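You operate a simulated robot arm through the tools that you are given. There is no shell and no other tool.

Carry out the task below with a simulated robot arm. There is one attempt and no reset: what you move stays moved.

Task
Put things in order on the top of the workbench. At the end: the green cloth stands on top of the brown large box; the white cap stands where the gold loose valve stood; the gold loose valve stands where the white bottle (marked "SEALER") stood; the white bottle from the top of the workbench stands where the green cloth stood; whatever was shut is shut again. Leave all else as you found it, and nothing knocked over.

The check looks at the end state, three seconds after you hand in, the way a careful person would. Anything else that was tipped, shoved, dropped, spilled or broken makes it a failure. Lids that push on must go on centred and level and be pressed home; caps that screw on are set level and turned clockwise until they are tight. Flat cloth is picked up by pressing the open fingertips on it (5 to 10 N) and closing them slowly along it; thin cloth reads only 2 to 8 mm in the jaws.

Robot
A 7-joint arm with a two-finger parallel gripper, fixed in place. Base frame: the origin is at the foot of the arm, x ahead of it, y to its left, z up; the work surface is at about z = 0. Readings come in m, rad, newtons and seconds.
With the tool pointing down near the work surface it reaches from about 0.24 to 0.62 m from the base axis. Its first joint turns from -1.152 to 1.152 rad. Payload 2.6 kg.
The tool frame sits at the grasp point between the pads (the TCP): z along the fingers, y along the line on which they close. The tips reach 0.03 m beyond it. Largest opening 0.094 m; finger width 0.028, thickness 0.01; the body of the gripper, 0.05 by 0.096 m, starts 0.055 m behind the TCP.
Orientation is told as [roll, pitch, yaw] about the base's x, y, z axes, in that order, counted from this pose: with the fingers straight down and closing along the base's y, the tool's x points along the base's -x, its y along +y and its z along -z.

Tools
- The arm moves only by the tool nudge_tool. Its argument "plan" is a list of rows, each a list of 7 numbers: the turn, a rotation vector about the base's x, y, z in rad, then the shift along the base's x, y, z in m, then the opening, from 0 (shut) to 1 (fully open). In form: [[ax, ay, az, x, y, z, jaw], ...]. A call has 1 to 20 rows; each row is the pose to reach, as a shift and turn from the pose commanded when the call began. Rows are played at 5 a second. More than 0.05 m and 0.15 rad between two rows, or a gripper value outside its range, and nothing of the call is played. Where a pose cannot be reached the arm comes as near as it can. A force on the tool above 40 N (or 10 N above the force at the start of the call, whichever is more), or a blocked arm, ends the call early, and 0.2 s more pass. Each finger travels about 0.072 m/s and halts on what it meets, pressing with about 30 N; the grip force reading is that of the motor and also rises with nothing between the fingers. The clock runs only during rows and for 0.2 s after the last one: add rows that repeat a pose to give the fingers time. The reply holds the time, the measured pose of the TCP, the force on the tool along the base axes, the opening and the grip force, in the units named above and with some noise, with the torque about the TCP (base axes, N m) and any sound that the robot's microphone picked up.
- Cameras (640 x 400 px; columns grow to the right, rows downward): "scene" is fixed at [0.0143, 0.4227, 0.5558]; the picture's right is [-0.91, -0.41, 0.00], its down [-0.27, 0.59, -0.76] and it looks along [0.31, -0.69, -0.65] (base axes); focal length 321 px, centre (320, 200). "wrist" rides on the gripper at [0.076, 0.014, -0.102] in the tool frame; the picture's right is [-0.18, 0.98, 0.00], its down [-0.75, -0.14, -0.64] and it looks along [-0.63, -0.12, 0.77] (tool axes); focal length 243 px, centre (320, 200). There is no depth. A picture from a camera that has moved, and an enlarged one, comes with that camera's place and axes in the base frame and with its lens.
- get_image(camera): a new picture of that camera. It takes no simulated time.
- close_up(camera, box): a new picture of the part [left, top, right, bottom] of that camera's present view, enlarged. It takes no simulated time.
- finish_job(): hands the job in; it is judged then, once.

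Places have to be worked out from the pictures, the camera data and where the tool is seen. Open the gripper and draw the arm clear of the work before you hand the job in, unless the task says otherwise.

The tools are called after "Request:" by a JSON object that holds its "op" and its "data". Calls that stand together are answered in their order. nudge_tool: Moves the arm, as the interface text tells. Its arguments: {"type":"object","properties":{"plan":{"type":"array","items":{"type":"array","items":{"type":"number"}}}},"required":["plan"]} The other tools are called the same way: get_image (camera) takes a picture; close_up (camera, box) takes an enlarged picture of a part of a camera's view; finish_job () hands the job in.

At the start:

```text
time: 0.0
tool_pos: [0.3732, 0.0061, 0.2737]
orientation: [0.0, 0.001, -0.001]
contact_force: [-0.5, -0.2, -0.3]
wrist_torque: [-0.01, 0.01, -0.04]
opening: 0.0939
finger_force: 0.0
```

scene: 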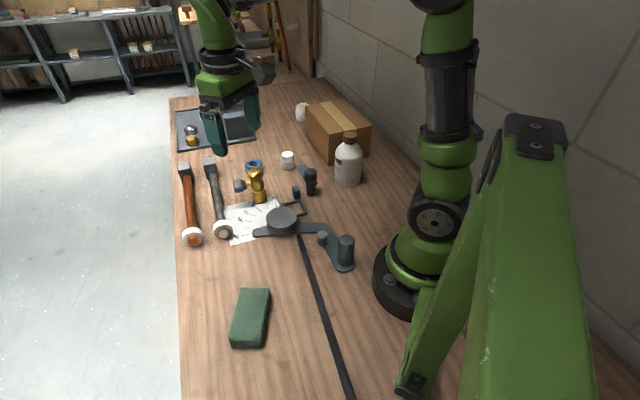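
wrist: 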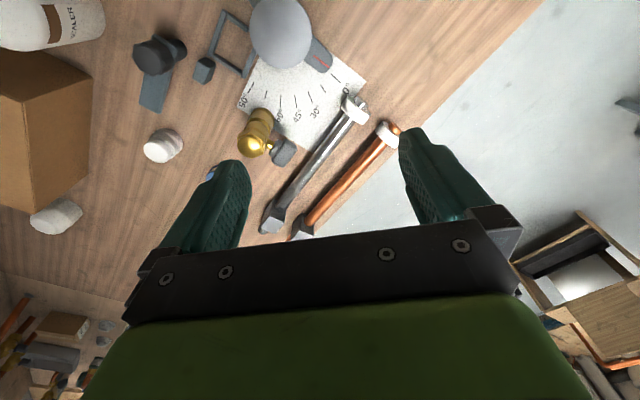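

I start by looking more closely at the scene to find all objects.

Request:
{"op": "close_up", "data": {"camera": "scene", "box": [160, 80, 400, 230]}}

Request:
{"op": "close_up", "data": {"camera": "scene", "box": [160, 200, 400, 350]}}

Request:
{"op": "close_up", "data": {"camera": "wrist", "box": [0, 0, 400, 250]}}

```text
2.67 times, centred on (280, 155) of scene
camera zoom: at [0.0143, 0.4227, 0.5558], right [-0.91, -0.41, 0.0], down [-0.27, 0.59, -0.76], along [0.31, -0.69, -0.65], focal length 855 px, centre (427, 320)
```

zoom: 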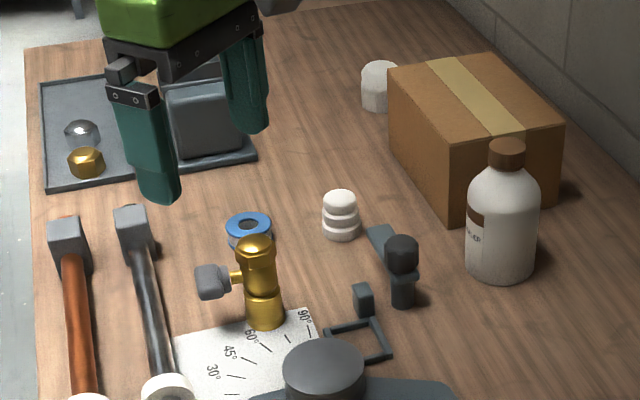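

```text
2.67 times, centred on (280, 275) of scene
camera zoom: at [0.0143, 0.4227, 0.5558], right [-0.91, -0.41, 0.0], down [-0.27, 0.59, -0.76], along [0.31, -0.69, -0.65], focal length 855 px, centre (427, 0)
```

zoom: 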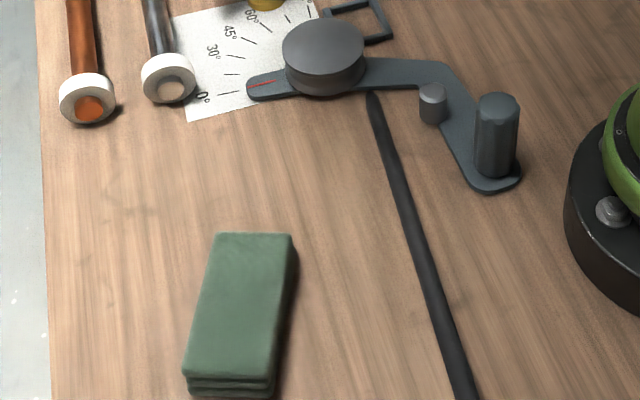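

```text
1.60 times, centred on (200, 125) of wrist
camera zoom: at [0.2969, 0.0195, 0.3763], right [0.18, 0.98, 0.0], down [0.75, -0.14, 0.64], along [0.63, -0.12, -0.77], focal length 388 px, centre (512, 320)
```

zoom: 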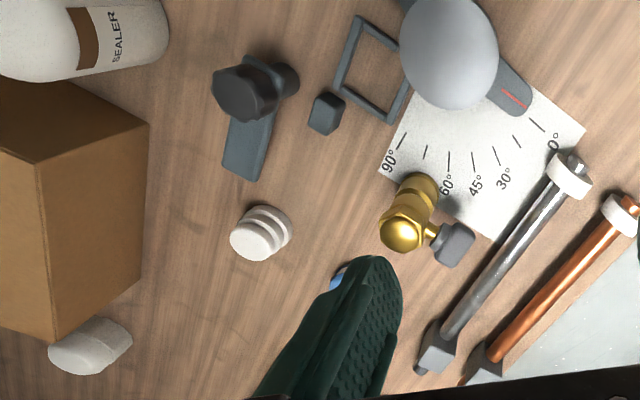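

I'll zoom in on the white objects and the cloth in the scene view to identify them properly.

Request:
{"op": "close_up", "data": {"camera": "scene", "box": [270, 90, 350, 190]}}

Request:
{"op": "close_up", "data": {"camera": "scene", "box": [300, 110, 380, 200]}}

Request:
{"op": "close_up", "data": {"camera": "scene", "box": [210, 140, 290, 220]}}

Request:
{"op": "close_up", "data": {"camera": "scene", "box": [210, 270, 310, 360]}}

```text
4.00 times, centred on (310, 140) of scene
camera zoom: at [0.0143, 0.4227, 0.5558], right [-0.91, -0.41, 0.0], down [-0.27, 0.59, -0.76], along [0.31, -0.69, -0.65], focal length 1283 px, centre (360, 440)
```

zoom: 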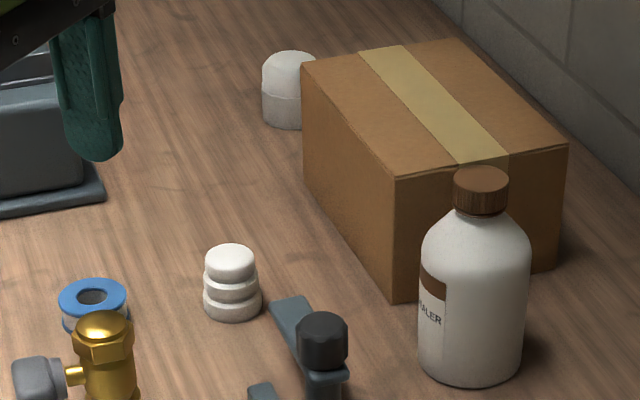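

```text
4.44 times, centred on (340, 155) of scene
camera zoom: at [0.0143, 0.4227, 0.5558], right [-0.91, -0.41, 0.0], down [-0.27, 0.59, -0.76], along [0.31, -0.69, -0.65], focal length 1426 px, centre (231, 400)
```

zoom: 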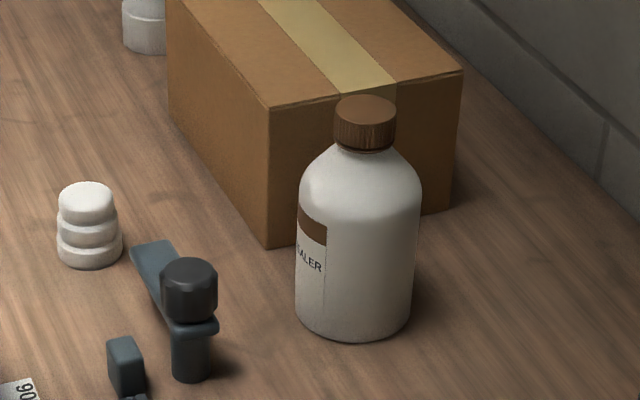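

```text
5.00 times, centred on (250, 180) of scene
camera zoom: at [0.0143, 0.4227, 0.5558], right [-0.91, -0.41, 0.0], down [-0.27, 0.59, -0.76], along [0.31, -0.69, -0.65], focal length 1604 px, centre (670, 300)
```

zoom: 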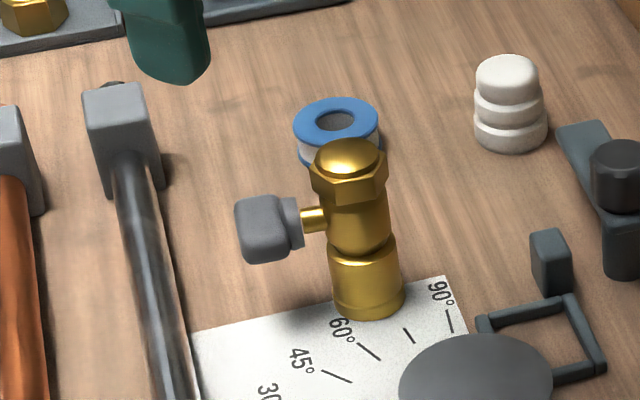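

```text
4.44 times, centred on (260, 315) of scene
camera zoom: at [0.0143, 0.4227, 0.5558], right [-0.91, -0.41, 0.0], down [-0.27, 0.59, -0.76], along [0.31, -0.69, -0.65], focal length 1426 px, centre (587, -311)
```

zoom: 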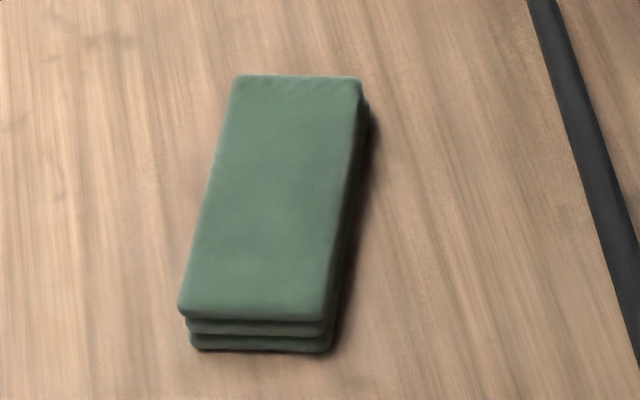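

The white ribbed piece near (0.43,-0.26) and another white piece behind the box both could be "the white cap", so I fly over there at a safe height to look with the wrist camera.

Request:
{"op": "nudge_tool", "data": {"plan": [[0, 0, 0, 0, -0.045, 0, 1], [0, 0, 0, 0, -0.09, 0, 1], [0, 0, 0, 0, -0.135, 0, 1], [0, 0, 0, 0, -0.18, 0, 1], [0, 0, 0, 0, -0.225, 0, 1], [0, 0, 0, 0, -0.25, 0, 1]]}}

Request:
{"op": "get_image", "data": {"camera": "wrist"}}

Request:
{"op": "get_image", "data": {"camera": "scene"}}

```text
time: 1.4
tool_pos: [0.3736, -0.2457, 0.2732]
orientation: [-0.002, -0.001, 0.001]
contact_force: [-0.4, 0.3, -0.7]
wrist_torque: [-0.01, 0.02, 0.03]
opening: 0.0939
finger_force: 0.1
```

```text
taken
camera wrist: at [0.2971, -0.2319, 0.3761], right [0.18, 0.98, 0.0], down [0.75, -0.14, 0.64], along [0.63, -0.12, -0.77], focal length 243 px, centre (320, 200)
```

wrist: 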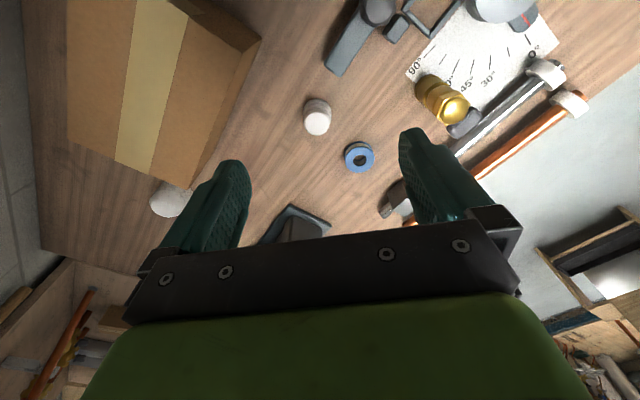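

```text
taken
```

scene: 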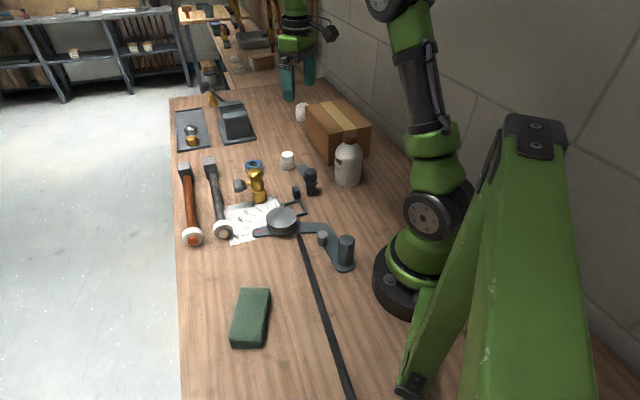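

Request:
{"op": "close_up", "data": {"camera": "wrist", "box": [280, 70, 380, 180]}}

Request:
{"op": "close_up", "data": {"camera": "wrist", "box": [120, 160, 240, 240]}}

Request:
{"op": "close_up", "data": {"camera": "scene", "box": [160, 0, 360, 150]}}

```text
3.64 times, centred on (330, 125) of wrist
camera zoom: at [0.2971, -0.2319, 0.3761], right [0.18, 0.98, 0.0], down [0.75, -0.14, 0.64], along [0.63, -0.12, -0.77], focal length 882 px, centre (284, 473)
```

zoom: 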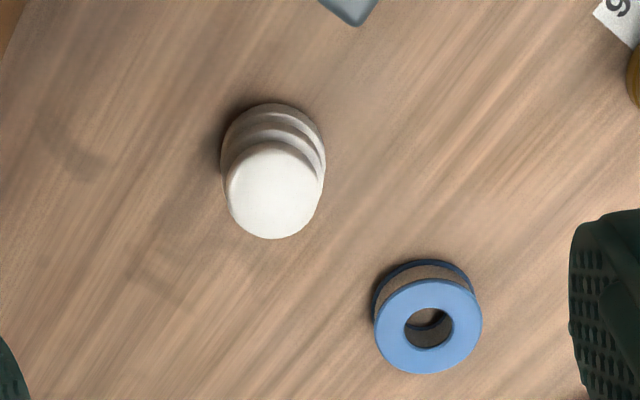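

```text
5.00 times, centred on (180, 200) of wrist
camera zoom: at [0.2971, -0.2319, 0.3761], right [0.18, 0.98, 0.0], down [0.75, -0.14, 0.64], along [0.63, -0.12, -0.77], focal length 1213 px, centre (1020, 200)
```

zoom: 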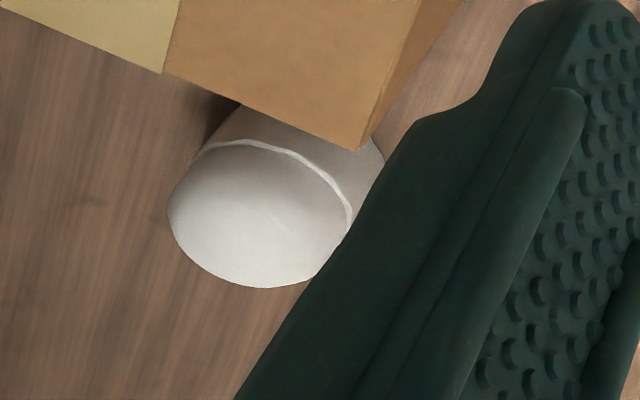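

```text
2.67 times, centred on (260, 75) of scene
camera zoom: at [0.0143, 0.4227, 0.5558], right [-0.91, -0.41, 0.0], down [-0.27, 0.59, -0.76], along [0.31, -0.69, -0.65], focal length 855 px, centre (480, 533)
```

zoom: 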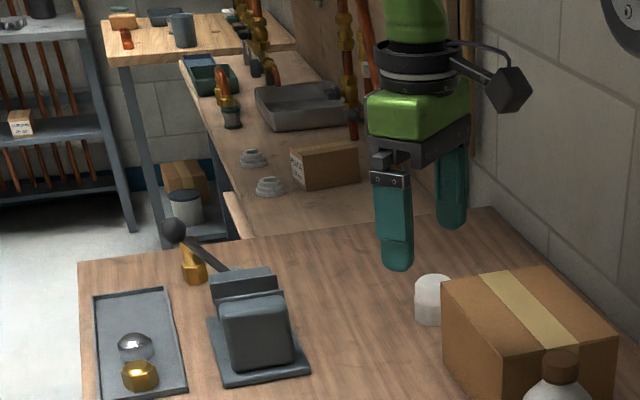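

The far white piece is about 0.76 m out (beyond tool-down reach); I shift for a better view of it and of the near one from another angle.

Request:
{"op": "nudge_tool", "data": {"plan": [[0, 0, 0, 0.01, -0.045, 0.01, 1], [0, 0, 0, 0.02, -0.09, 0.02, 1], [0, 0, 0, 0.03, -0.135, 0.03, 1], [0, 0, 0, 0.03, -0.17, 0.03, 1]]}}

Request:
{"op": "get_image", "data": {"camera": "wrist"}}

```text
time: 2.4
tool_pos: [0.3916, -0.3993, 0.2897]
orientation: [-0.001, -0.001, 0.002]
contact_force: [0.0, -0.6, 0.1]
wrist_torque: [0.01, 0.01, 0.03]
opening: 0.0939
finger_force: 0.1
out of reach, approached as far as the arm can: row 4
```

```text
taken
camera wrist: at [0.3152, -0.3847, 0.3928], right [0.18, 0.98, 0.0], down [0.75, -0.14, 0.64], along [0.63, -0.12, -0.77], focal length 243 px, centre (320, 200)
```

wrist: 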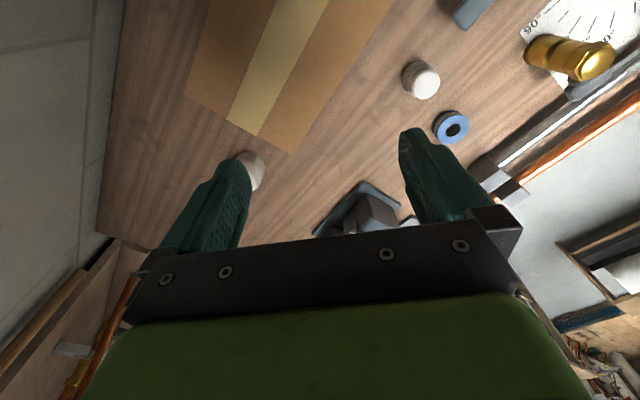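

The far white piece is out of reach, so the ribbed white piece at about (0.43,-0.265) is the white cap. The box-top corners computed from here agree with the scene view: box centre is about (0.347,-0.447), top z≈0.10. Now I fly to above the cloth and turn the jaw to span its short side.

Request:
{"op": "nudge_tool", "data": {"plan": [[0, 0, -0.09, -0.01, 0.045, -0.005, 1], [0, 0, -0.18, -0.02, 0.09, -0.01, 1], [0, 0, -0.27, -0.03, 0.135, -0.015, 1], [0, 0, -0.36, -0.04, 0.18, -0.02, 1], [0, 0, -0.45, -0.05, 0.225, -0.03, 1], [0, 0, -0.54, -0.06, 0.27, -0.04, 1], [0, 0, -0.63, -0.07, 0.315, -0.05, 1], [0, 0, -0.72, -0.08, 0.36, -0.06, 1], [0, 0, -0.81, -0.09, 0.405, -0.07, 1], [0, 0, -0.9, -0.1, 0.45, -0.08, 1], [0, 0, -0.99, -0.11, 0.49, -0.09, 1], [0, 0, -1.08, -0.12, 0.53, -0.09, 1], [0, 0, -1.17, -0.13, 0.57, -0.09, 1], [0, 0, -1.19, -0.137, 0.593, -0.09, 1], [0, 0, -1.19, -0.137, 0.593, -0.09, 1]]}}

Request:
{"op": "get_image", "data": {"camera": "wrist"}}

Request:
{"op": "get_image", "data": {"camera": "scene"}}

```text
time: 5.6
tool_pos: [0.2539, 0.1946, 0.203]
orientation: [0.001, 0.001, -1.191]
contact_force: [-0.3, -0.5, -0.9]
wrist_torque: [-0.01, -0.01, 0.01]
opening: 0.0938
finger_force: 0.0
out of reach, approached as far as the arm can: row 1, 2
```

```text
taken
camera wrist: at [0.2388, 0.2699, 0.3056], right [0.98, 0.19, 0.0], down [0.15, -0.75, 0.64], along [0.12, -0.63, -0.77], focal length 243 px, centre (320, 200)
```

wrist: 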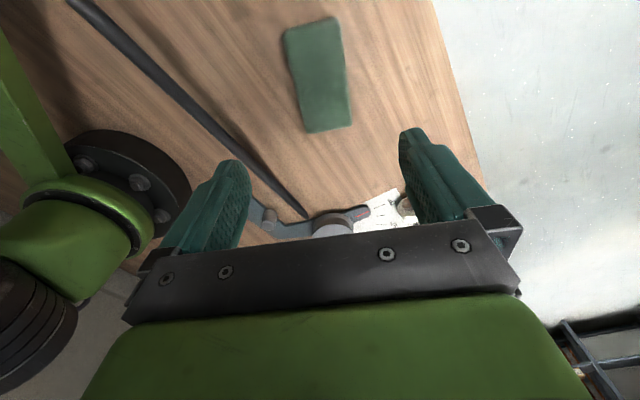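

```text
taken
```

scene: 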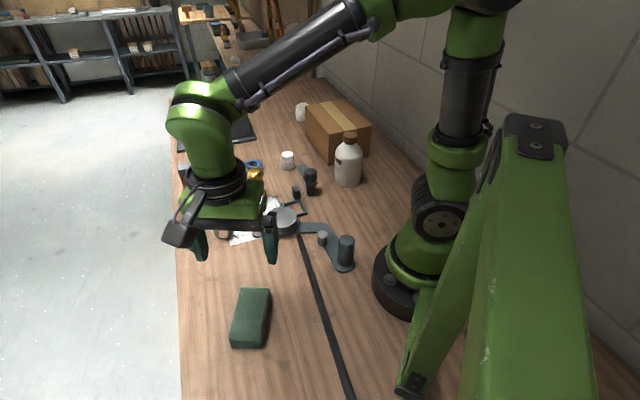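

The tool is right over the cloth with the jaw across its short side; both views put the cloth's centre at about (0.2535,0.197), 0.053 wide, ~0.02 thick. I lower partway and check.

Request:
{"op": "nudge_tool", "data": {"plan": [[0, 0, 0, 0, 0.001, -0.035, 1], [0, 0, 0, 0, 0.002, -0.07, 1], [0, 0, 0, 0, 0.002, -0.105, 1], [0, 0, 0, 0, 0.002, -0.125, 1], [0, 0, 0, 0, 0.002, -0.125, 1]]}}

Request:
{"op": "get_image", "data": {"camera": "wrist"}}

Request:
{"op": "close_up", "data": {"camera": "scene", "box": [160, 230, 320, 370]}}

```text
time: 6.8
tool_pos: [0.2562, 0.1951, 0.0781]
orientation: [0.0, 0.0, -1.189]
contact_force: [-0.1, -0.1, -0.8]
wrist_torque: [0.02, 0.03, 0.0]
opening: 0.094
finger_force: 0.0
```

```text
taken
camera wrist: at [0.2413, 0.2708, 0.1805], right [0.98, 0.19, 0.0], down [0.15, -0.75, 0.64], along [0.12, -0.63, -0.77], focal length 243 px, centre (320, 200)
```

wrist: 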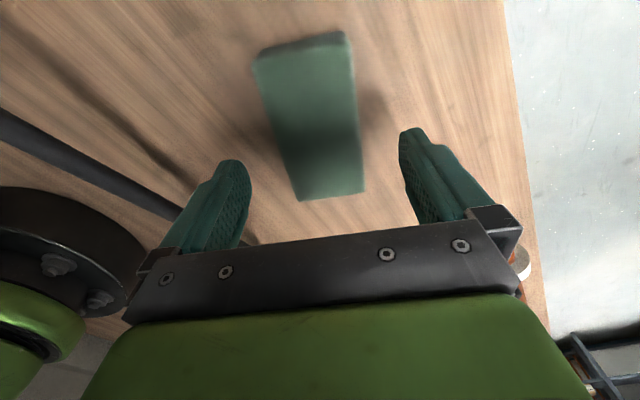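

```text
2.86 times, centred on (240, 300) of scene
camera zoom: at [0.0143, 0.4227, 0.5558], right [-0.91, -0.41, 0.0], down [-0.27, 0.59, -0.76], along [0.31, -0.69, -0.65], focal length 916 px, centre (549, -86)
```

zoom: 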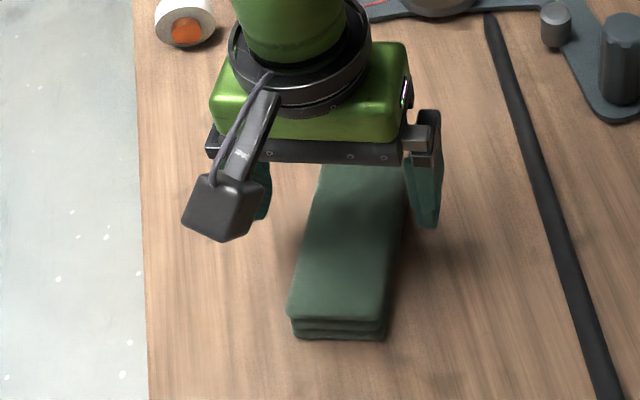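

Cloth centre is now measured at (0.255,0.195) with the jaw well centred. I lower to the table level around it.

Request:
{"op": "nudge_tool", "data": {"plan": [[0, 0, 0, 0, 0, -0.02, 1], [0, 0, 0, 0, 0, -0.035, 1], [0, 0, 0, 0, 0, -0.043, 1], [0, 0, 0, 0, 0, -0.043, 1]]}}

Request:
{"op": "get_image", "data": {"camera": "wrist"}}

Request:
{"op": "close_up", "data": {"camera": "scene", "box": [160, 230, 320, 370]}}

```text
time: 7.8
tool_pos: [0.2551, 0.1936, 0.0366]
orientation: [0.0, -0.001, -1.191]
contact_force: [0.2, -0.1, 0.9]
wrist_torque: [-0.03, 0.02, 0.01]
opening: 0.0941
finger_force: 0.1
```

```text
taken
camera wrist: at [0.2401, 0.2704, 0.139], right [0.98, 0.19, 0.0], down [0.15, -0.75, 0.64], along [0.12, -0.63, -0.77], focal length 243 px, centre (320, 200)
```

wrist: 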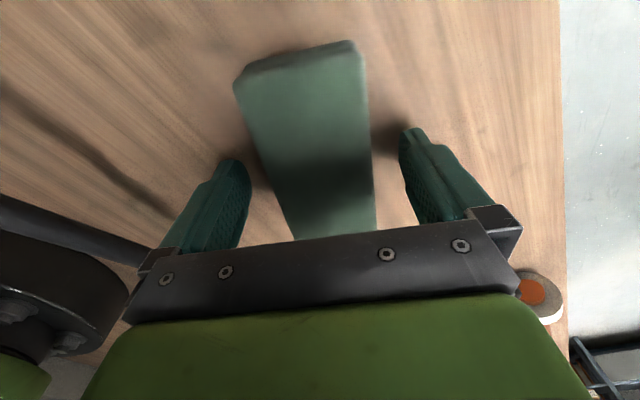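

```text
2.86 times, centred on (240, 300) of scene
camera zoom: at [0.0143, 0.4227, 0.5558], right [-0.91, -0.41, 0.0], down [-0.27, 0.59, -0.76], along [0.31, -0.69, -0.65], focal length 916 px, centre (549, -86)
```

zoom: 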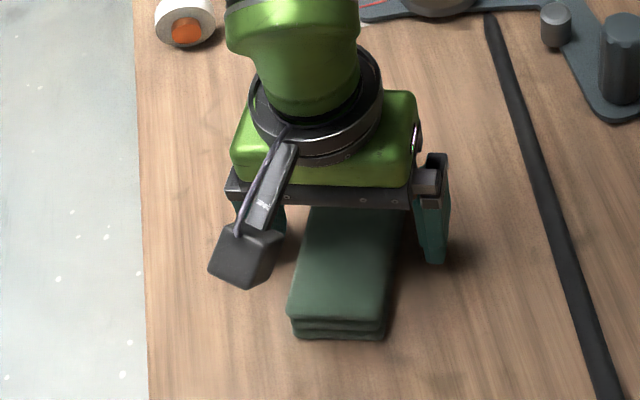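

Tips are about 6 mm above the table, straddling the cloth. I close slowly and watch the opening and the grip force.

Request:
{"op": "nudge_tool", "data": {"plan": [[0, 0, 0, 0, 0, 0, 0.8], [0, 0, 0, 0, 0, 0, 0.7], [0, 0, 0, 0, 0, 0, 0.62], [0, 0, 0, 0, 0, 0, 0.56], [0, 0, 0, 0, 0, 0, 0.52], [0, 0, 0, 0, 0, 0, 0.48], [0, 0, 0, 0, 0, 0, 0.48]]}}

Request:
{"op": "get_image", "data": {"camera": "wrist"}}

```text
time: 9.4
tool_pos: [0.2551, 0.1949, 0.0367]
orientation: [0.001, 0.001, -1.191]
contact_force: [0.8, 0.1, 1.6]
wrist_torque: [-0.02, 0.04, 0.04]
opening: 0.0597
finger_force: 30.0
```

```text
taken
camera wrist: at [0.2402, 0.2703, 0.1391], right [0.98, 0.19, 0.0], down [0.15, -0.75, 0.64], along [0.12, -0.63, -0.77], focal length 243 px, centre (320, 200)
```

wrist: 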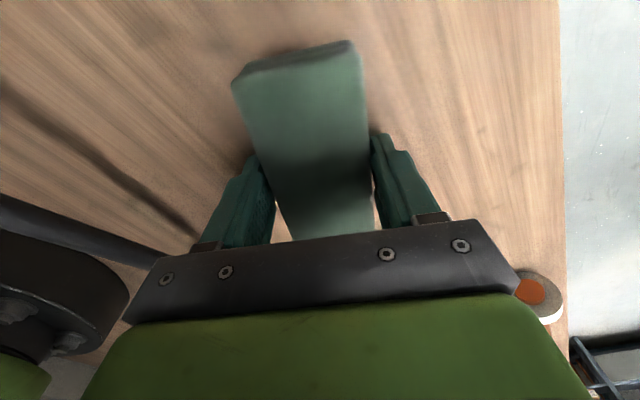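

The fold is held at 0.060 m with 30 N. The cloth centre is at (0.255,0.195). I lift it.

Request:
{"op": "nudge_tool", "data": {"plan": [[0, 0, 0, 0, 0, 0.01, 0.45], [0, 0, 0, 0, 0, 0.03, 0.45], [0, 0, 0, 0, 0, 0.06, 0.45], [0, 0, 0, 0, 0, 0.1, 0.45], [0, 0, 0, 0, 0, 0.14, 0.45], [0, 0, 0, 0, 0, 0.165, 0.45]]}}

Request:
{"op": "get_image", "data": {"camera": "wrist"}}

Request:
{"op": "close_up", "data": {"camera": "scene", "box": [160, 150, 380, 350]}}

```text
time: 10.8
tool_pos: [0.2556, 0.1964, 0.2021]
orientation: [-0.001, 0.001, -1.189]
contact_force: [0.5, -0.4, -0.8]
wrist_torque: [-0.03, -0.01, -0.01]
opening: 0.0597
finger_force: 29.3
```

```text
taken
camera wrist: at [0.2404, 0.2718, 0.3049], right [0.98, 0.19, 0.0], down [0.15, -0.75, 0.64], along [0.12, -0.63, -0.77], focal length 243 px, centre (320, 200)
```

wrist: 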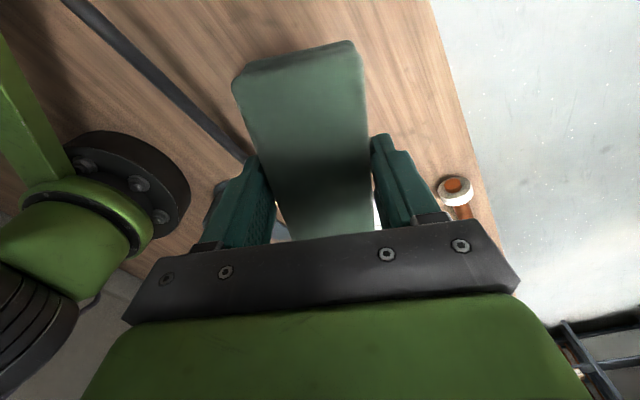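

```text
2.00 times, centred on (270, 250) of scene
camera zoom: at [0.0143, 0.4227, 0.5558], right [-0.91, -0.41, 0.0], down [-0.27, 0.59, -0.76], along [0.31, -0.69, -0.65], focal length 642 px, centre (420, 100)
```

zoom: 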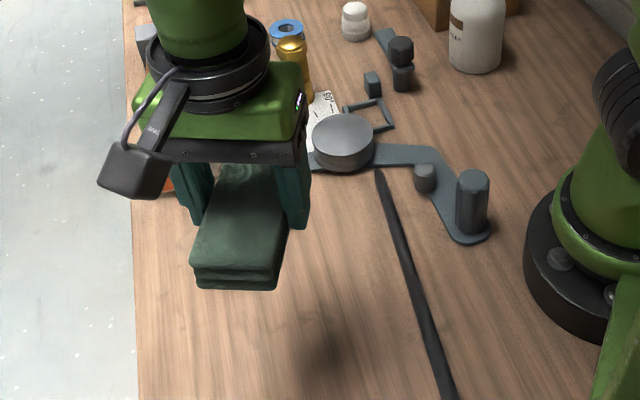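

The cloth hangs steadily in the jaw. I carry it over at z≈0.22 toward the box centre, turning it to line up with the box's long side.

Request:
{"op": "nudge_tool", "data": {"plan": [[0, 0, 0, 0, -0.02, 0.02, 0.45], [0, 0, 0.03, 0.005, -0.06, 0.02, 0.45], [0, 0, 0.06, 0.01, -0.1, 0.02, 0.45], [0, 0, 0.09, 0.015, -0.14, 0.02, 0.45], [0, 0, 0.12, 0.02, -0.18, 0.02, 0.45], [0, 0, 0.15, 0.026, -0.22, 0.02, 0.45], [0, 0, 0.18, 0.032, -0.26, 0.02, 0.45], [0, 0, 0.21, 0.038, -0.3, 0.02, 0.45], [0, 0, 0.24, 0.044, -0.34, 0.02, 0.45], [0, 0, 0.27, 0.05, -0.38, 0.02, 0.45], [0, 0, 0.3, 0.056, -0.42, 0.02, 0.45], [0, 0, 0.33, 0.062, -0.46, 0.02, 0.45], [0, 0, 0.36, 0.068, -0.5, 0.02, 0.45], [0, 0, 0.39, 0.074, -0.54, 0.02, 0.45], [0, 0, 0.42, 0.08, -0.58, 0.02, 0.45], [0, 0, 0.43, 0.083, -0.62, 0.02, 0.45], [0, 0, 0.43, 0.085, -0.634, 0.02, 0.45], [0, 0, 0.43, 0.085, -0.634, 0.02, 0.45]]}}

Request:
{"op": "get_image", "data": {"camera": "wrist"}}

Request:
{"op": "close_up", "data": {"camera": "scene", "box": [240, 60, 400, 200]}}

```text
time: 14.6
tool_pos: [0.3404, -0.4373, 0.2206]
orientation: [0.001, -0.001, -0.759]
contact_force: [-0.6, 0.1, -0.6]
wrist_torque: [0.02, -0.04, 0.01]
opening: 0.0596
finger_force: 29.6
```

```text
taken
camera wrist: at [0.295, -0.3747, 0.3235], right [0.81, 0.59, 0.0], down [0.45, -0.62, 0.64], along [0.38, -0.52, -0.77], focal length 243 px, centre (320, 200)
```

wrist: 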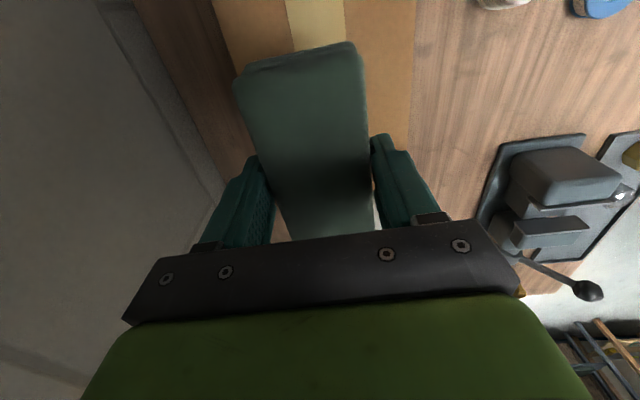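

```text
2.86 times, centred on (320, 130) of scene
camera zoom: at [0.0143, 0.4227, 0.5558], right [-0.91, -0.41, 0.0], down [-0.27, 0.59, -0.76], along [0.31, -0.69, -0.65], focal length 916 px, centre (320, 400)
```

zoom: 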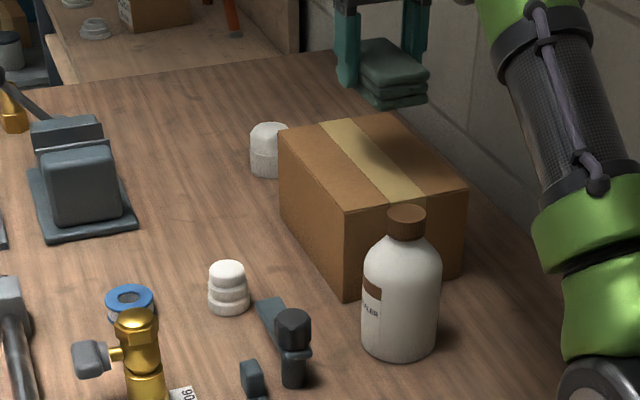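

The cloth hangs over the middle of the box, aligned with it. I lower to just above the top, then slowly to contact.

Request:
{"op": "nudge_tool", "data": {"plan": [[0, 0, 0, 0.002, -0.002, -0.025, 0.45], [0, 0, 0, 0.003, -0.004, -0.045, 0.45], [0, 0, 0, 0.003, -0.004, -0.06, 0.45], [0, 0, 0, 0.003, -0.004, -0.065, 0.45], [0, 0, 0, 0.003, -0.004, -0.065, 0.45]]}}

Request:
{"op": "close_up", "data": {"camera": "scene", "box": [260, 60, 400, 180]}}

Request:
{"op": "get_image", "data": {"camera": "wrist"}}

```text
time: 15.8
tool_pos: [0.3431, -0.4427, 0.1554]
orientation: [0.0, 0.001, -0.758]
contact_force: [-0.1, 0.3, -1.5]
wrist_torque: [0.01, 0.03, 0.01]
opening: 0.0595
finger_force: 29.9
```

```text
3.33 times, centred on (330, 120) of scene
camera zoom: at [0.0143, 0.4227, 0.5558], right [-0.91, -0.41, 0.0], down [-0.27, 0.59, -0.76], along [0.31, -0.69, -0.65], focal length 1069 px, centre (287, 467)
```

zoom: 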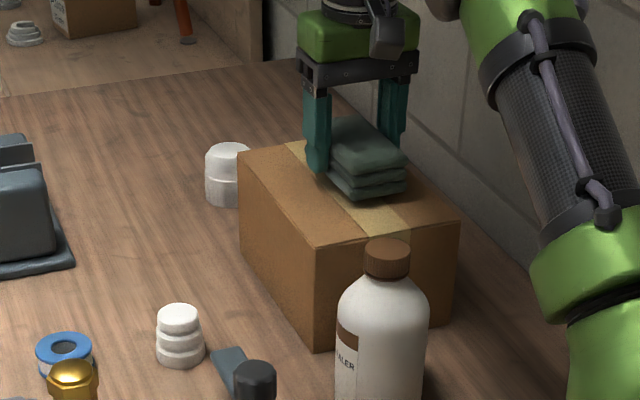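

```text
taken
camera wrist: at [0.2972, -0.3796, 0.2567], right [0.81, 0.59, 0.0], down [0.45, -0.62, 0.64], along [0.38, -0.52, -0.77], focal length 243 px, centre (320, 200)
```

wrist: 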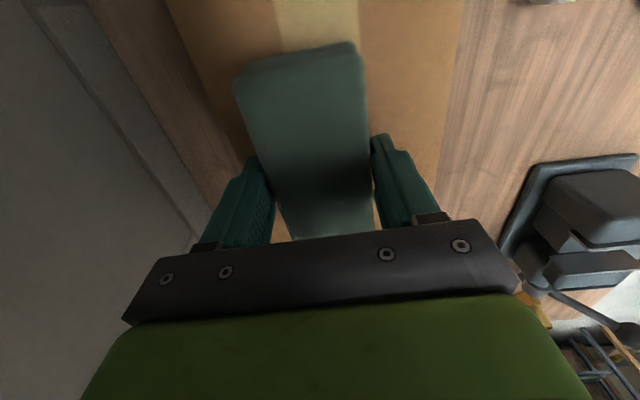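

A bit above the top. I keep lowering in small steps, watching the vertical force.

Request:
{"op": "nudge_tool", "data": {"plan": [[0, 0, 0, 0, 0, -0.004, 0.45], [0, 0, 0, 0, 0, -0.008, 0.45], [0, 0, 0, 0, 0, -0.011, 0.45], [0, 0, 0, 0, 0, -0.011, 0.45]]}}

Request:
{"op": "close_up", "data": {"camera": "scene", "box": [290, 80, 390, 150]}}

```text
time: 16.8
tool_pos: [0.3416, -0.443, 0.1467]
orientation: [-0.001, -0.004, -0.76]
contact_force: [-7.6, 9.1, 22.8]
wrist_torque: [0.44, 0.41, -0.14]
opening: 0.0599
finger_force: 30.1
```

```text
5.71 times, centred on (340, 115) of scene
camera zoom: at [0.0142, 0.4228, 0.5557], right [-0.91, -0.41, 0.0], down [-0.27, 0.59, -0.76], along [0.31, -0.69, -0.65], focal length 1833 px, centre (206, 686)
```

zoom: 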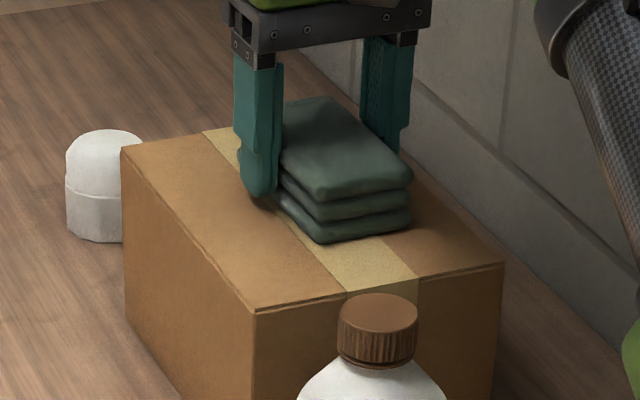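

Contact at z≈0.148 with 23 N — slightly too much. I ease up 3 mm to relax the force, then check.

Request:
{"op": "nudge_tool", "data": {"plan": [[0, 0, 0, 0, 0, 0.002, 0.45], [0, 0, 0, 0, 0, 0.003, 0.45], [0, 0, 0, 0, 0, 0.003, 0.45]]}}

```text
time: 17.6
tool_pos: [0.3429, -0.4431, 0.1453]
orientation: [-0.001, 0.0, -0.759]
contact_force: [0.4, -0.6, 8.6]
wrist_torque: [-0.37, -0.31, 0.03]
opening: 0.0597
finger_force: 29.9
```

Force down to about 9 N, the cloth rests on the box. I open gently.

Request:
{"op": "nudge_tool", "data": {"plan": [[0, 0, 0, 0, 0, 0.001, 0.6], [0, 0, 0, 0, 0, 0.001, 0.66], [0, 0, 0, 0, 0, 0.001, 0.7], [0, 0, 0, 0, 0, 0.001, 0.76], [0, 0, 0, 0, 0, 0.001, 0.82], [0, 0, 0, 0, 0, 0.001, 0.85], [0, 0, 0, 0, 0, 0.001, 0.85]]}}

Request:
{"op": "close_up", "data": {"camera": "scene", "box": [290, 80, 390, 150]}}

Request:
{"op": "get_image", "data": {"camera": "wrist"}}

```text
time: 19.2
tool_pos: [0.3421, -0.4423, 0.1473]
orientation: [0.0, 0.0, -0.759]
contact_force: [0.6, 0.1, -0.2]
wrist_torque: [0.0, 0.01, -0.04]
opening: 0.0798
finger_force: 0.2
```

```text
5.71 times, centred on (340, 115) of scene
camera zoom: at [0.0143, 0.4227, 0.5558], right [-0.91, -0.41, 0.0], down [-0.27, 0.59, -0.76], along [0.31, -0.69, -0.65], focal length 1833 px, centre (206, 686)
```

zoom: 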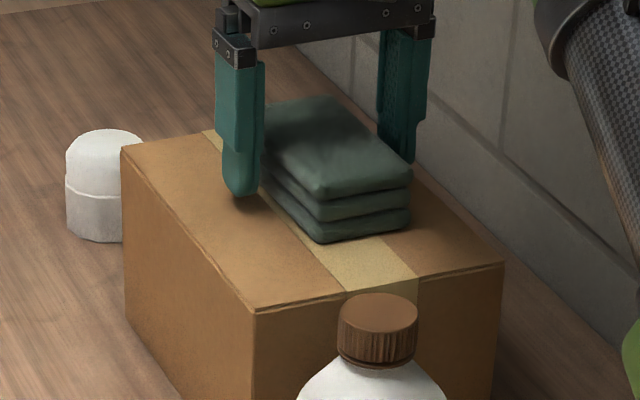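

```text
taken
camera wrist: at [0.2975, -0.3805, 0.2504], right [0.81, 0.59, 0.0], down [0.45, -0.62, 0.64], along [0.38, -0.52, -0.77], focal length 243 px, centre (320, 200)
```

wrist: 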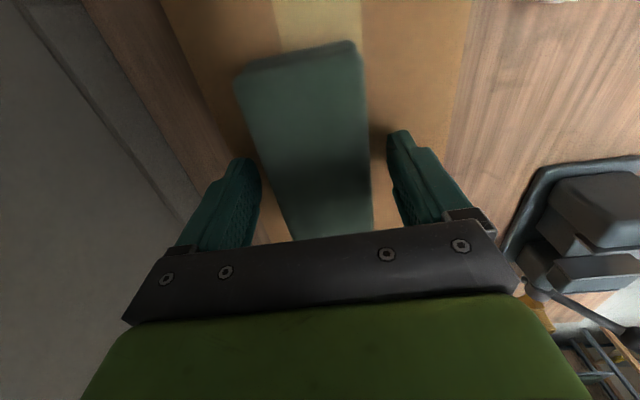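

The cloth lies flat on the box top, aligned. I rise straight up, then move over to the bottle to look.

Request:
{"op": "nudge_tool", "data": {"plan": [[0, 0, 0, 0, 0, 0.02, 0.85], [0, 0, 0, 0, 0, 0.06, 0.9], [0, 0, 0, 0, 0, 0.1, 1], [0, 0, 0, -0.02, 0.03, 0.11, 1], [0, 0, 0, -0.045, 0.065, 0.11, 1], [0, 0, 0, -0.07, 0.1, 0.11, 1], [0, 0, 0, -0.09, 0.14, 0.11, 1], [0, 0, 0, -0.09, 0.14, 0.11, 1]]}}

Request:
{"op": "get_image", "data": {"camera": "wrist"}}

Request:
{"op": "get_image", "data": {"camera": "scene"}}

```text
time: 21.0
tool_pos: [0.2513, -0.3003, 0.2574]
orientation: [0.0, 0.0, -0.761]
contact_force: [0.5, -0.7, 0.2]
wrist_torque: [0.0, 0.02, 0.02]
opening: 0.094
finger_force: 0.1
```

```text
taken
camera wrist: at [0.2059, -0.2367, 0.3602], right [0.81, 0.59, 0.0], down [0.45, -0.62, 0.64], along [0.38, -0.52, -0.77], focal length 243 px, centre (320, 200)
```

wrist: 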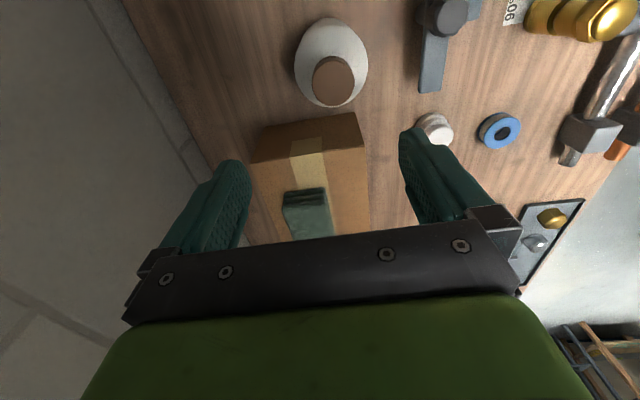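

```text
taken
```

scene: 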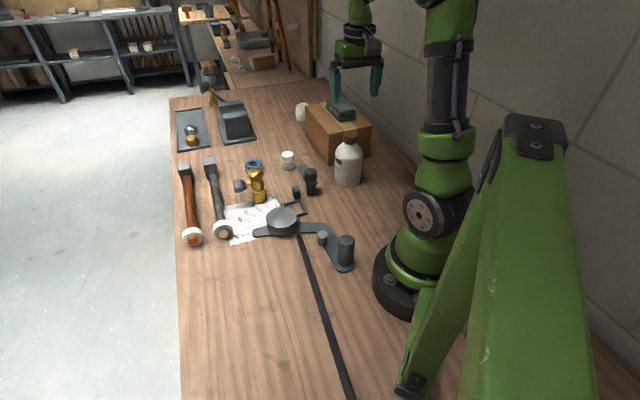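

I zoom in on the bottle in both cameras to triangulate its axis and height.

Request:
{"op": "close_up", "data": {"camera": "wrist", "box": [270, 0, 400, 130]}}

Request:
{"op": "close_up", "data": {"camera": "scene", "box": [310, 120, 390, 200]}}

```text
3.08 times, centred on (335, 65) of wrist
camera zoom: at [0.2059, -0.2367, 0.3602], right [0.81, 0.59, 0.0], down [0.45, -0.62, 0.64], along [0.38, -0.52, -0.77], focal length 746 px, centre (274, 615)
```

zoom: 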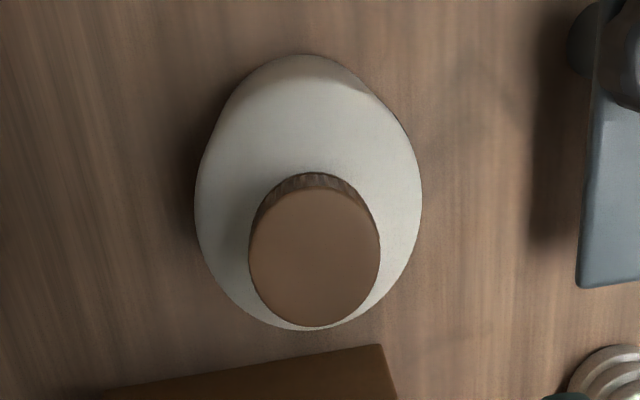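

```text
5.00 times, centred on (350, 160) of scene
camera zoom: at [0.0143, 0.4227, 0.5558], right [-0.91, -0.41, 0.0], down [-0.27, 0.59, -0.76], along [0.31, -0.69, -0.65], focal length 1604 px, centre (170, 400)
```

zoom: 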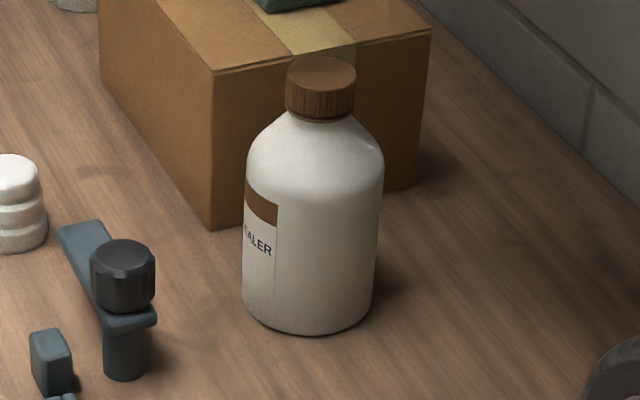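

Triangulation: bottle axis ≈ (0.246,-0.275), height ≈0.148, body Ø≈0.073, cap Ø≈0.035. I move the TCP directly above its axis (tips above the cap) to check centring.

Request:
{"op": "nudge_tool", "data": {"plan": [[0, 0, 0, -0.003, 0.015, 0, 1], [0, 0, 0, -0.005, 0.025, -0.02, 1], [0, 0, 0, -0.005, 0.025, -0.045, 1], [0, 0, 0, -0.005, 0.025, -0.06, 1], [0, 0, 0, -0.005, 0.025, -0.06, 1]]}}

Request:
{"op": "get_image", "data": {"camera": "wrist"}}

Request:
{"op": "close_up", "data": {"camera": "scene", "box": [290, 80, 410, 200]}}

```text
time: 22.2
tool_pos: [0.2472, -0.2786, 0.1986]
orientation: [0.0, 0.001, -0.76]
contact_force: [0.1, -0.4, 0.0]
wrist_torque: [-0.03, 0.02, -0.02]
opening: 0.0941
finger_force: 0.0
```

```text
taken
camera wrist: at [0.2019, -0.2155, 0.3008], right [0.81, 0.59, 0.0], down [0.45, -0.62, 0.64], along [0.38, -0.52, -0.77], focal length 243 px, centre (320, 200)
```

wrist: 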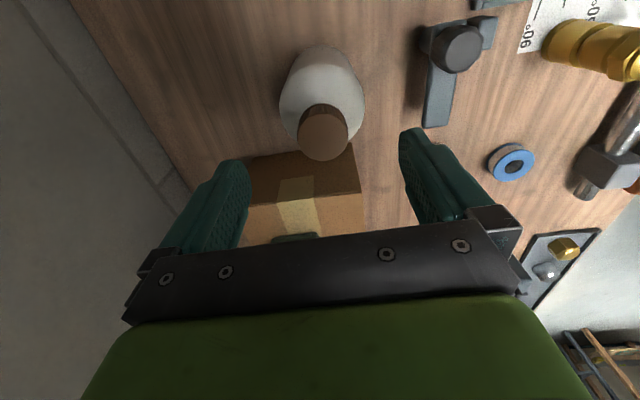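

```text
3.33 times, centred on (350, 140) of scene
camera zoom: at [0.0143, 0.4227, 0.5558], right [-0.91, -0.41, 0.0], down [-0.27, 0.59, -0.76], along [0.31, -0.69, -0.65], focal length 1069 px, centre (220, 400)
```

zoom: 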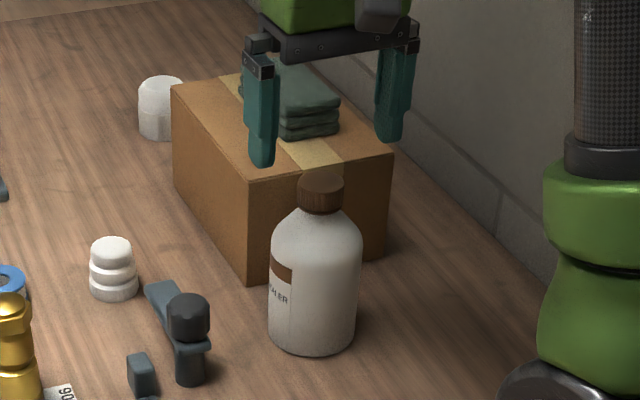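

I zoom in the wrist view to measure the cap's offset from the tool axis.

Request:
{"op": "close_up", "data": {"camera": "wrist", "box": [260, 30, 390, 180]}}

```text
2.67 times, centred on (325, 105) of wrist
camera zoom: at [0.2019, -0.2155, 0.3008], right [0.81, 0.59, 0.0], down [0.45, -0.62, 0.64], along [0.38, -0.52, -0.77], focal length 647 px, centre (307, 453)
```

zoom: 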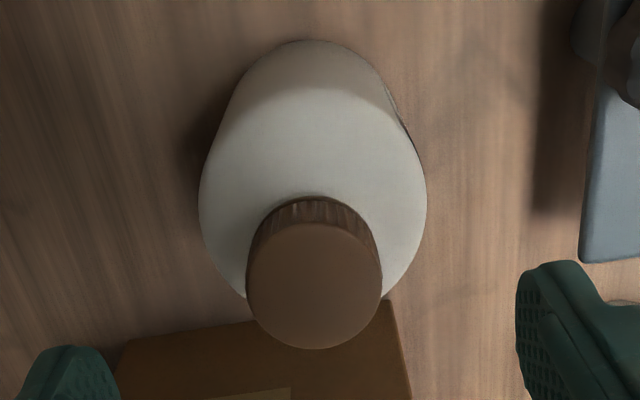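

The bottle axis is offset about (-0.002,+0.0045) from the tool axis. I correct that and lower so that the tips flank the shoulder, then check.

Request:
{"op": "nudge_tool", "data": {"plan": [[0, 0, 0, -0.002, 0.0045, 0, 1], [0, 0, 0, -0.002, 0.0045, -0.025, 1], [0, 0, 0, -0.002, 0.0045, -0.05, 1], [0, 0, 0, -0.002, 0.0045, -0.065, 1], [0, 0, 0, -0.002, 0.0045, -0.065, 1]]}}

Request:
{"op": "get_image", "data": {"camera": "wrist"}}

Request:
{"op": "close_up", "data": {"camera": "scene", "box": [290, 100, 410, 200]}}

```text
time: 23.4
tool_pos: [0.2436, -0.2741, 0.1354]
orientation: [0.001, -0.001, -0.762]
contact_force: [-0.4, 0.1, -0.8]
wrist_torque: [-0.01, 0.01, 0.01]
opening: 0.0938
finger_force: 0.0
```

```text
taken
camera wrist: at [0.1986, -0.2118, 0.2386], right [0.81, 0.59, 0.0], down [0.45, -0.62, 0.64], along [0.38, -0.52, -0.77], focal length 243 px, centre (320, 200)
```

wrist: 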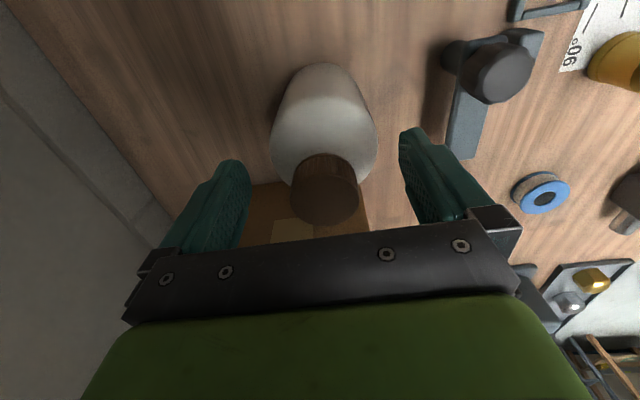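

```text
4.00 times, centred on (350, 150) of scene
camera zoom: at [0.0143, 0.4227, 0.5558], right [-0.91, -0.41, 0.0], down [-0.27, 0.59, -0.76], along [0.31, -0.69, -0.65], focal length 1283 px, centre (200, 400)
```

zoom: 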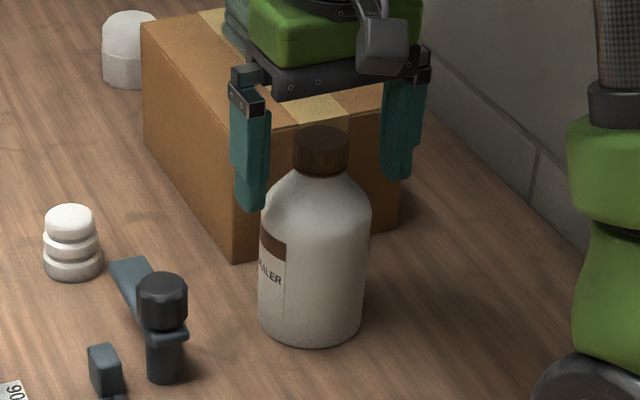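

The jaw needs a shift of ~2–3 mm toward the (+x,+y) side; I zoom to verify before descending.

Request:
{"op": "close_up", "data": {"camera": "wrist", "box": [230, 50, 430, 240]}}

```text
2.11 times, centred on (330, 145) of wrist
camera zoom: at [0.1986, -0.2118, 0.2386], right [0.81, 0.59, 0.0], down [0.45, -0.62, 0.64], along [0.38, -0.52, -0.77], focal length 511 px, centre (299, 316)
```

zoom: 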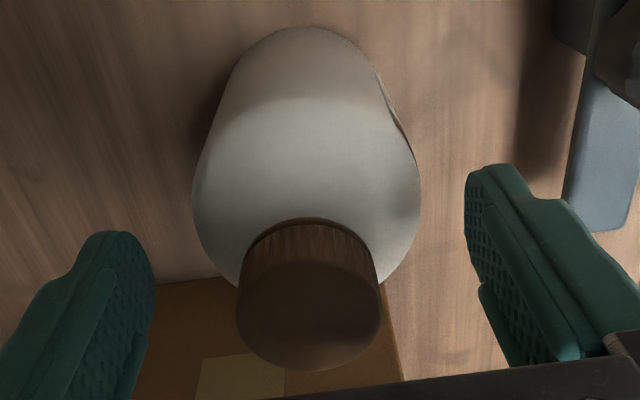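

I shift the tool by about (0.0006,+0.0036) and descend to grasp height (TCP z≈0.10, body of gripper just above the cap).

Request:
{"op": "nudge_tool", "data": {"plan": [[0, 0, 0, 0.0006, 0.0036, 0, 1], [0, 0, 0, 0.0006, 0.0036, -0.01, 1], [0, 0, 0, 0.0006, 0.0036, -0.02, 1], [0, 0, 0, 0.0006, 0.0036, -0.03, 1], [0, 0, 0, 0.0006, 0.0036, -0.035, 1], [0, 0, 0, 0.0006, 0.0036, -0.035, 1]]}}

Request:
{"op": "get_image", "data": {"camera": "wrist"}}

Request:
{"op": "close_up", "data": {"camera": "scene", "box": [290, 100, 410, 200]}}

```text
time: 24.8
tool_pos: [0.2457, -0.2712, 0.1002]
orientation: [0.001, -0.003, -0.76]
contact_force: [0.2, -0.3, -0.3]
wrist_torque: [0.04, 0.01, 0.0]
opening: 0.0938
finger_force: 0.2
```

```text
taken
camera wrist: at [0.1996, -0.2078, 0.202], right [0.81, 0.59, 0.0], down [0.45, -0.62, 0.64], along [0.38, -0.52, -0.77], focal length 243 px, centre (320, 200)
```

wrist: 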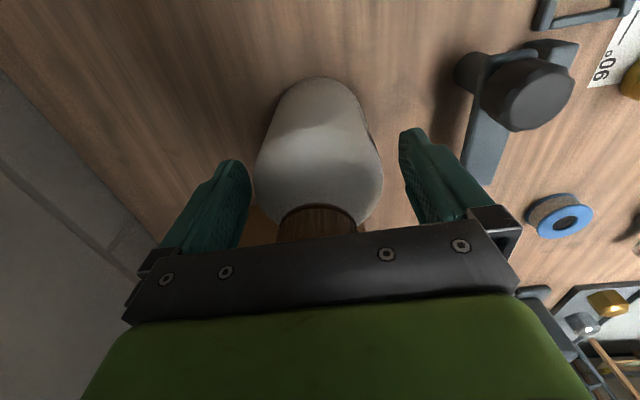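

```text
4.00 times, centred on (350, 150) of scene
camera zoom: at [0.0143, 0.4227, 0.5558], right [-0.91, -0.41, 0.0], down [-0.27, 0.59, -0.76], along [0.31, -0.69, -0.65], focal length 1283 px, centre (200, 400)
```

zoom: 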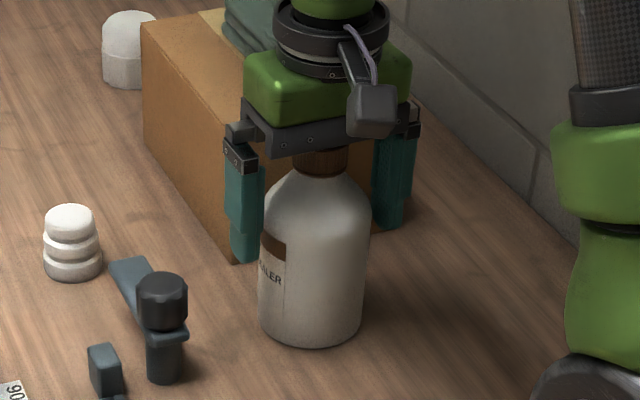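

Centred around the bottle with clearance on both sides. I close slowly.

Request:
{"op": "nudge_tool", "data": {"plan": [[0, 0, 0, 0, 0, 0, 0.92], [0, 0, 0, 0, 0, 0, 0.86], [0, 0, 0, 0, 0, 0, 0.81], [0, 0, 0, 0, 0, 0, 0.77], [0, 0, 0, 0, 0, 0, 0.73], [0, 0, 0, 0, 0, 0, 0.69], [0, 0, 0, 0, 0, 0, 0.65], [0, 0, 0, 0, 0, 0, 0.65]]}}

Request:
{"op": "get_image", "data": {"camera": "wrist"}}

Request:
{"op": "close_up", "data": {"camera": "scene", "box": [290, 100, 410, 200]}}

```text
time: 26.6
tool_pos: [0.2453, -0.2703, 0.1004]
orientation: [-0.001, 0.0, -0.76]
contact_force: [-1.2, -1.3, 0.0]
wrist_torque: [-0.06, 0.04, 0.0]
opening: 0.0721
finger_force: 29.8
```

```text
taken
camera wrist: at [0.1997, -0.2079, 0.2022], right [0.81, 0.59, 0.0], down [0.45, -0.62, 0.64], along [0.38, -0.52, -0.77], focal length 243 px, centre (320, 200)
```

wrist: 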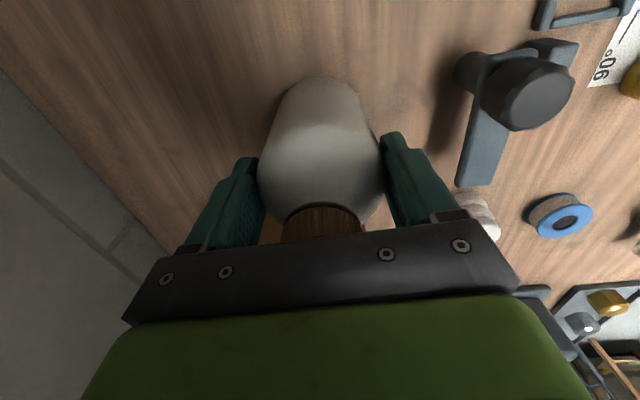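

```text
4.00 times, centred on (350, 150) of scene
camera zoom: at [0.0143, 0.4227, 0.5558], right [-0.91, -0.41, 0.0], down [-0.27, 0.59, -0.76], along [0.31, -0.69, -0.65], focal length 1283 px, centre (200, 400)
```

zoom: 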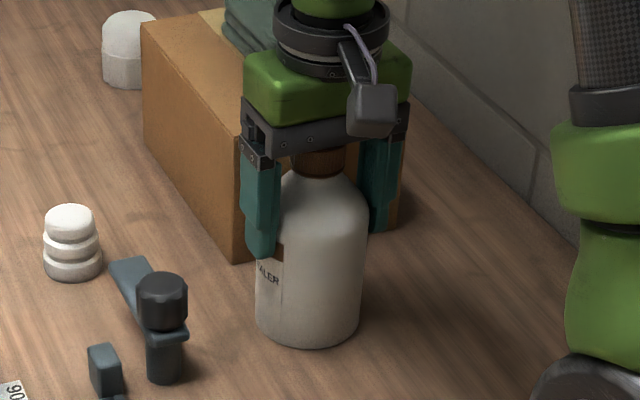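

Firm grip at 0.072 m. I lift slowly and check for tilt or slip.

Request:
{"op": "nudge_tool", "data": {"plan": [[0, 0, 0, 0, 0, 0.005, 0.62], [0, 0, 0, 0, 0, 0.015, 0.62], [0, 0, 0, 0, 0, 0.03, 0.62], [0, 0, 0, 0, 0, 0.05, 0.62], [0, 0, 0, 0, 0, 0.05, 0.62]]}}

Request:
{"op": "close_up", "data": {"camera": "scene", "box": [290, 80, 410, 200]}}

```text
time: 27.8
tool_pos: [0.2469, -0.2699, 0.1487]
orientation: [0.0, 0.0, -0.76]
contact_force: [1.7, 0.8, -4.0]
wrist_torque: [0.01, 0.0, 0.02]
opening: 0.0721
finger_force: 29.7
```

```text
3.33 times, centred on (350, 140) of scene
camera zoom: at [0.0143, 0.4227, 0.5558], right [-0.91, -0.41, 0.0], down [-0.27, 0.59, -0.76], along [0.31, -0.69, -0.65], focal length 1069 px, centre (220, 400)
```

zoom: 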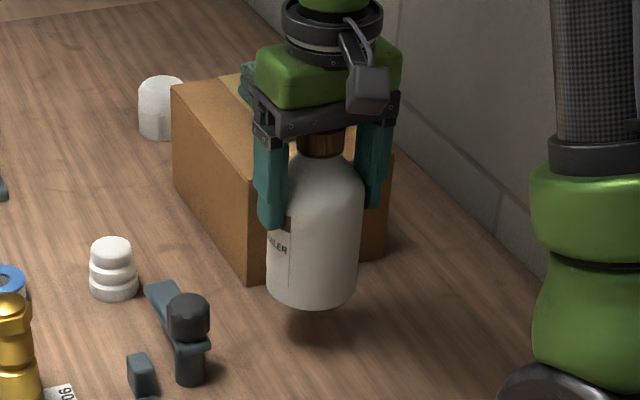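

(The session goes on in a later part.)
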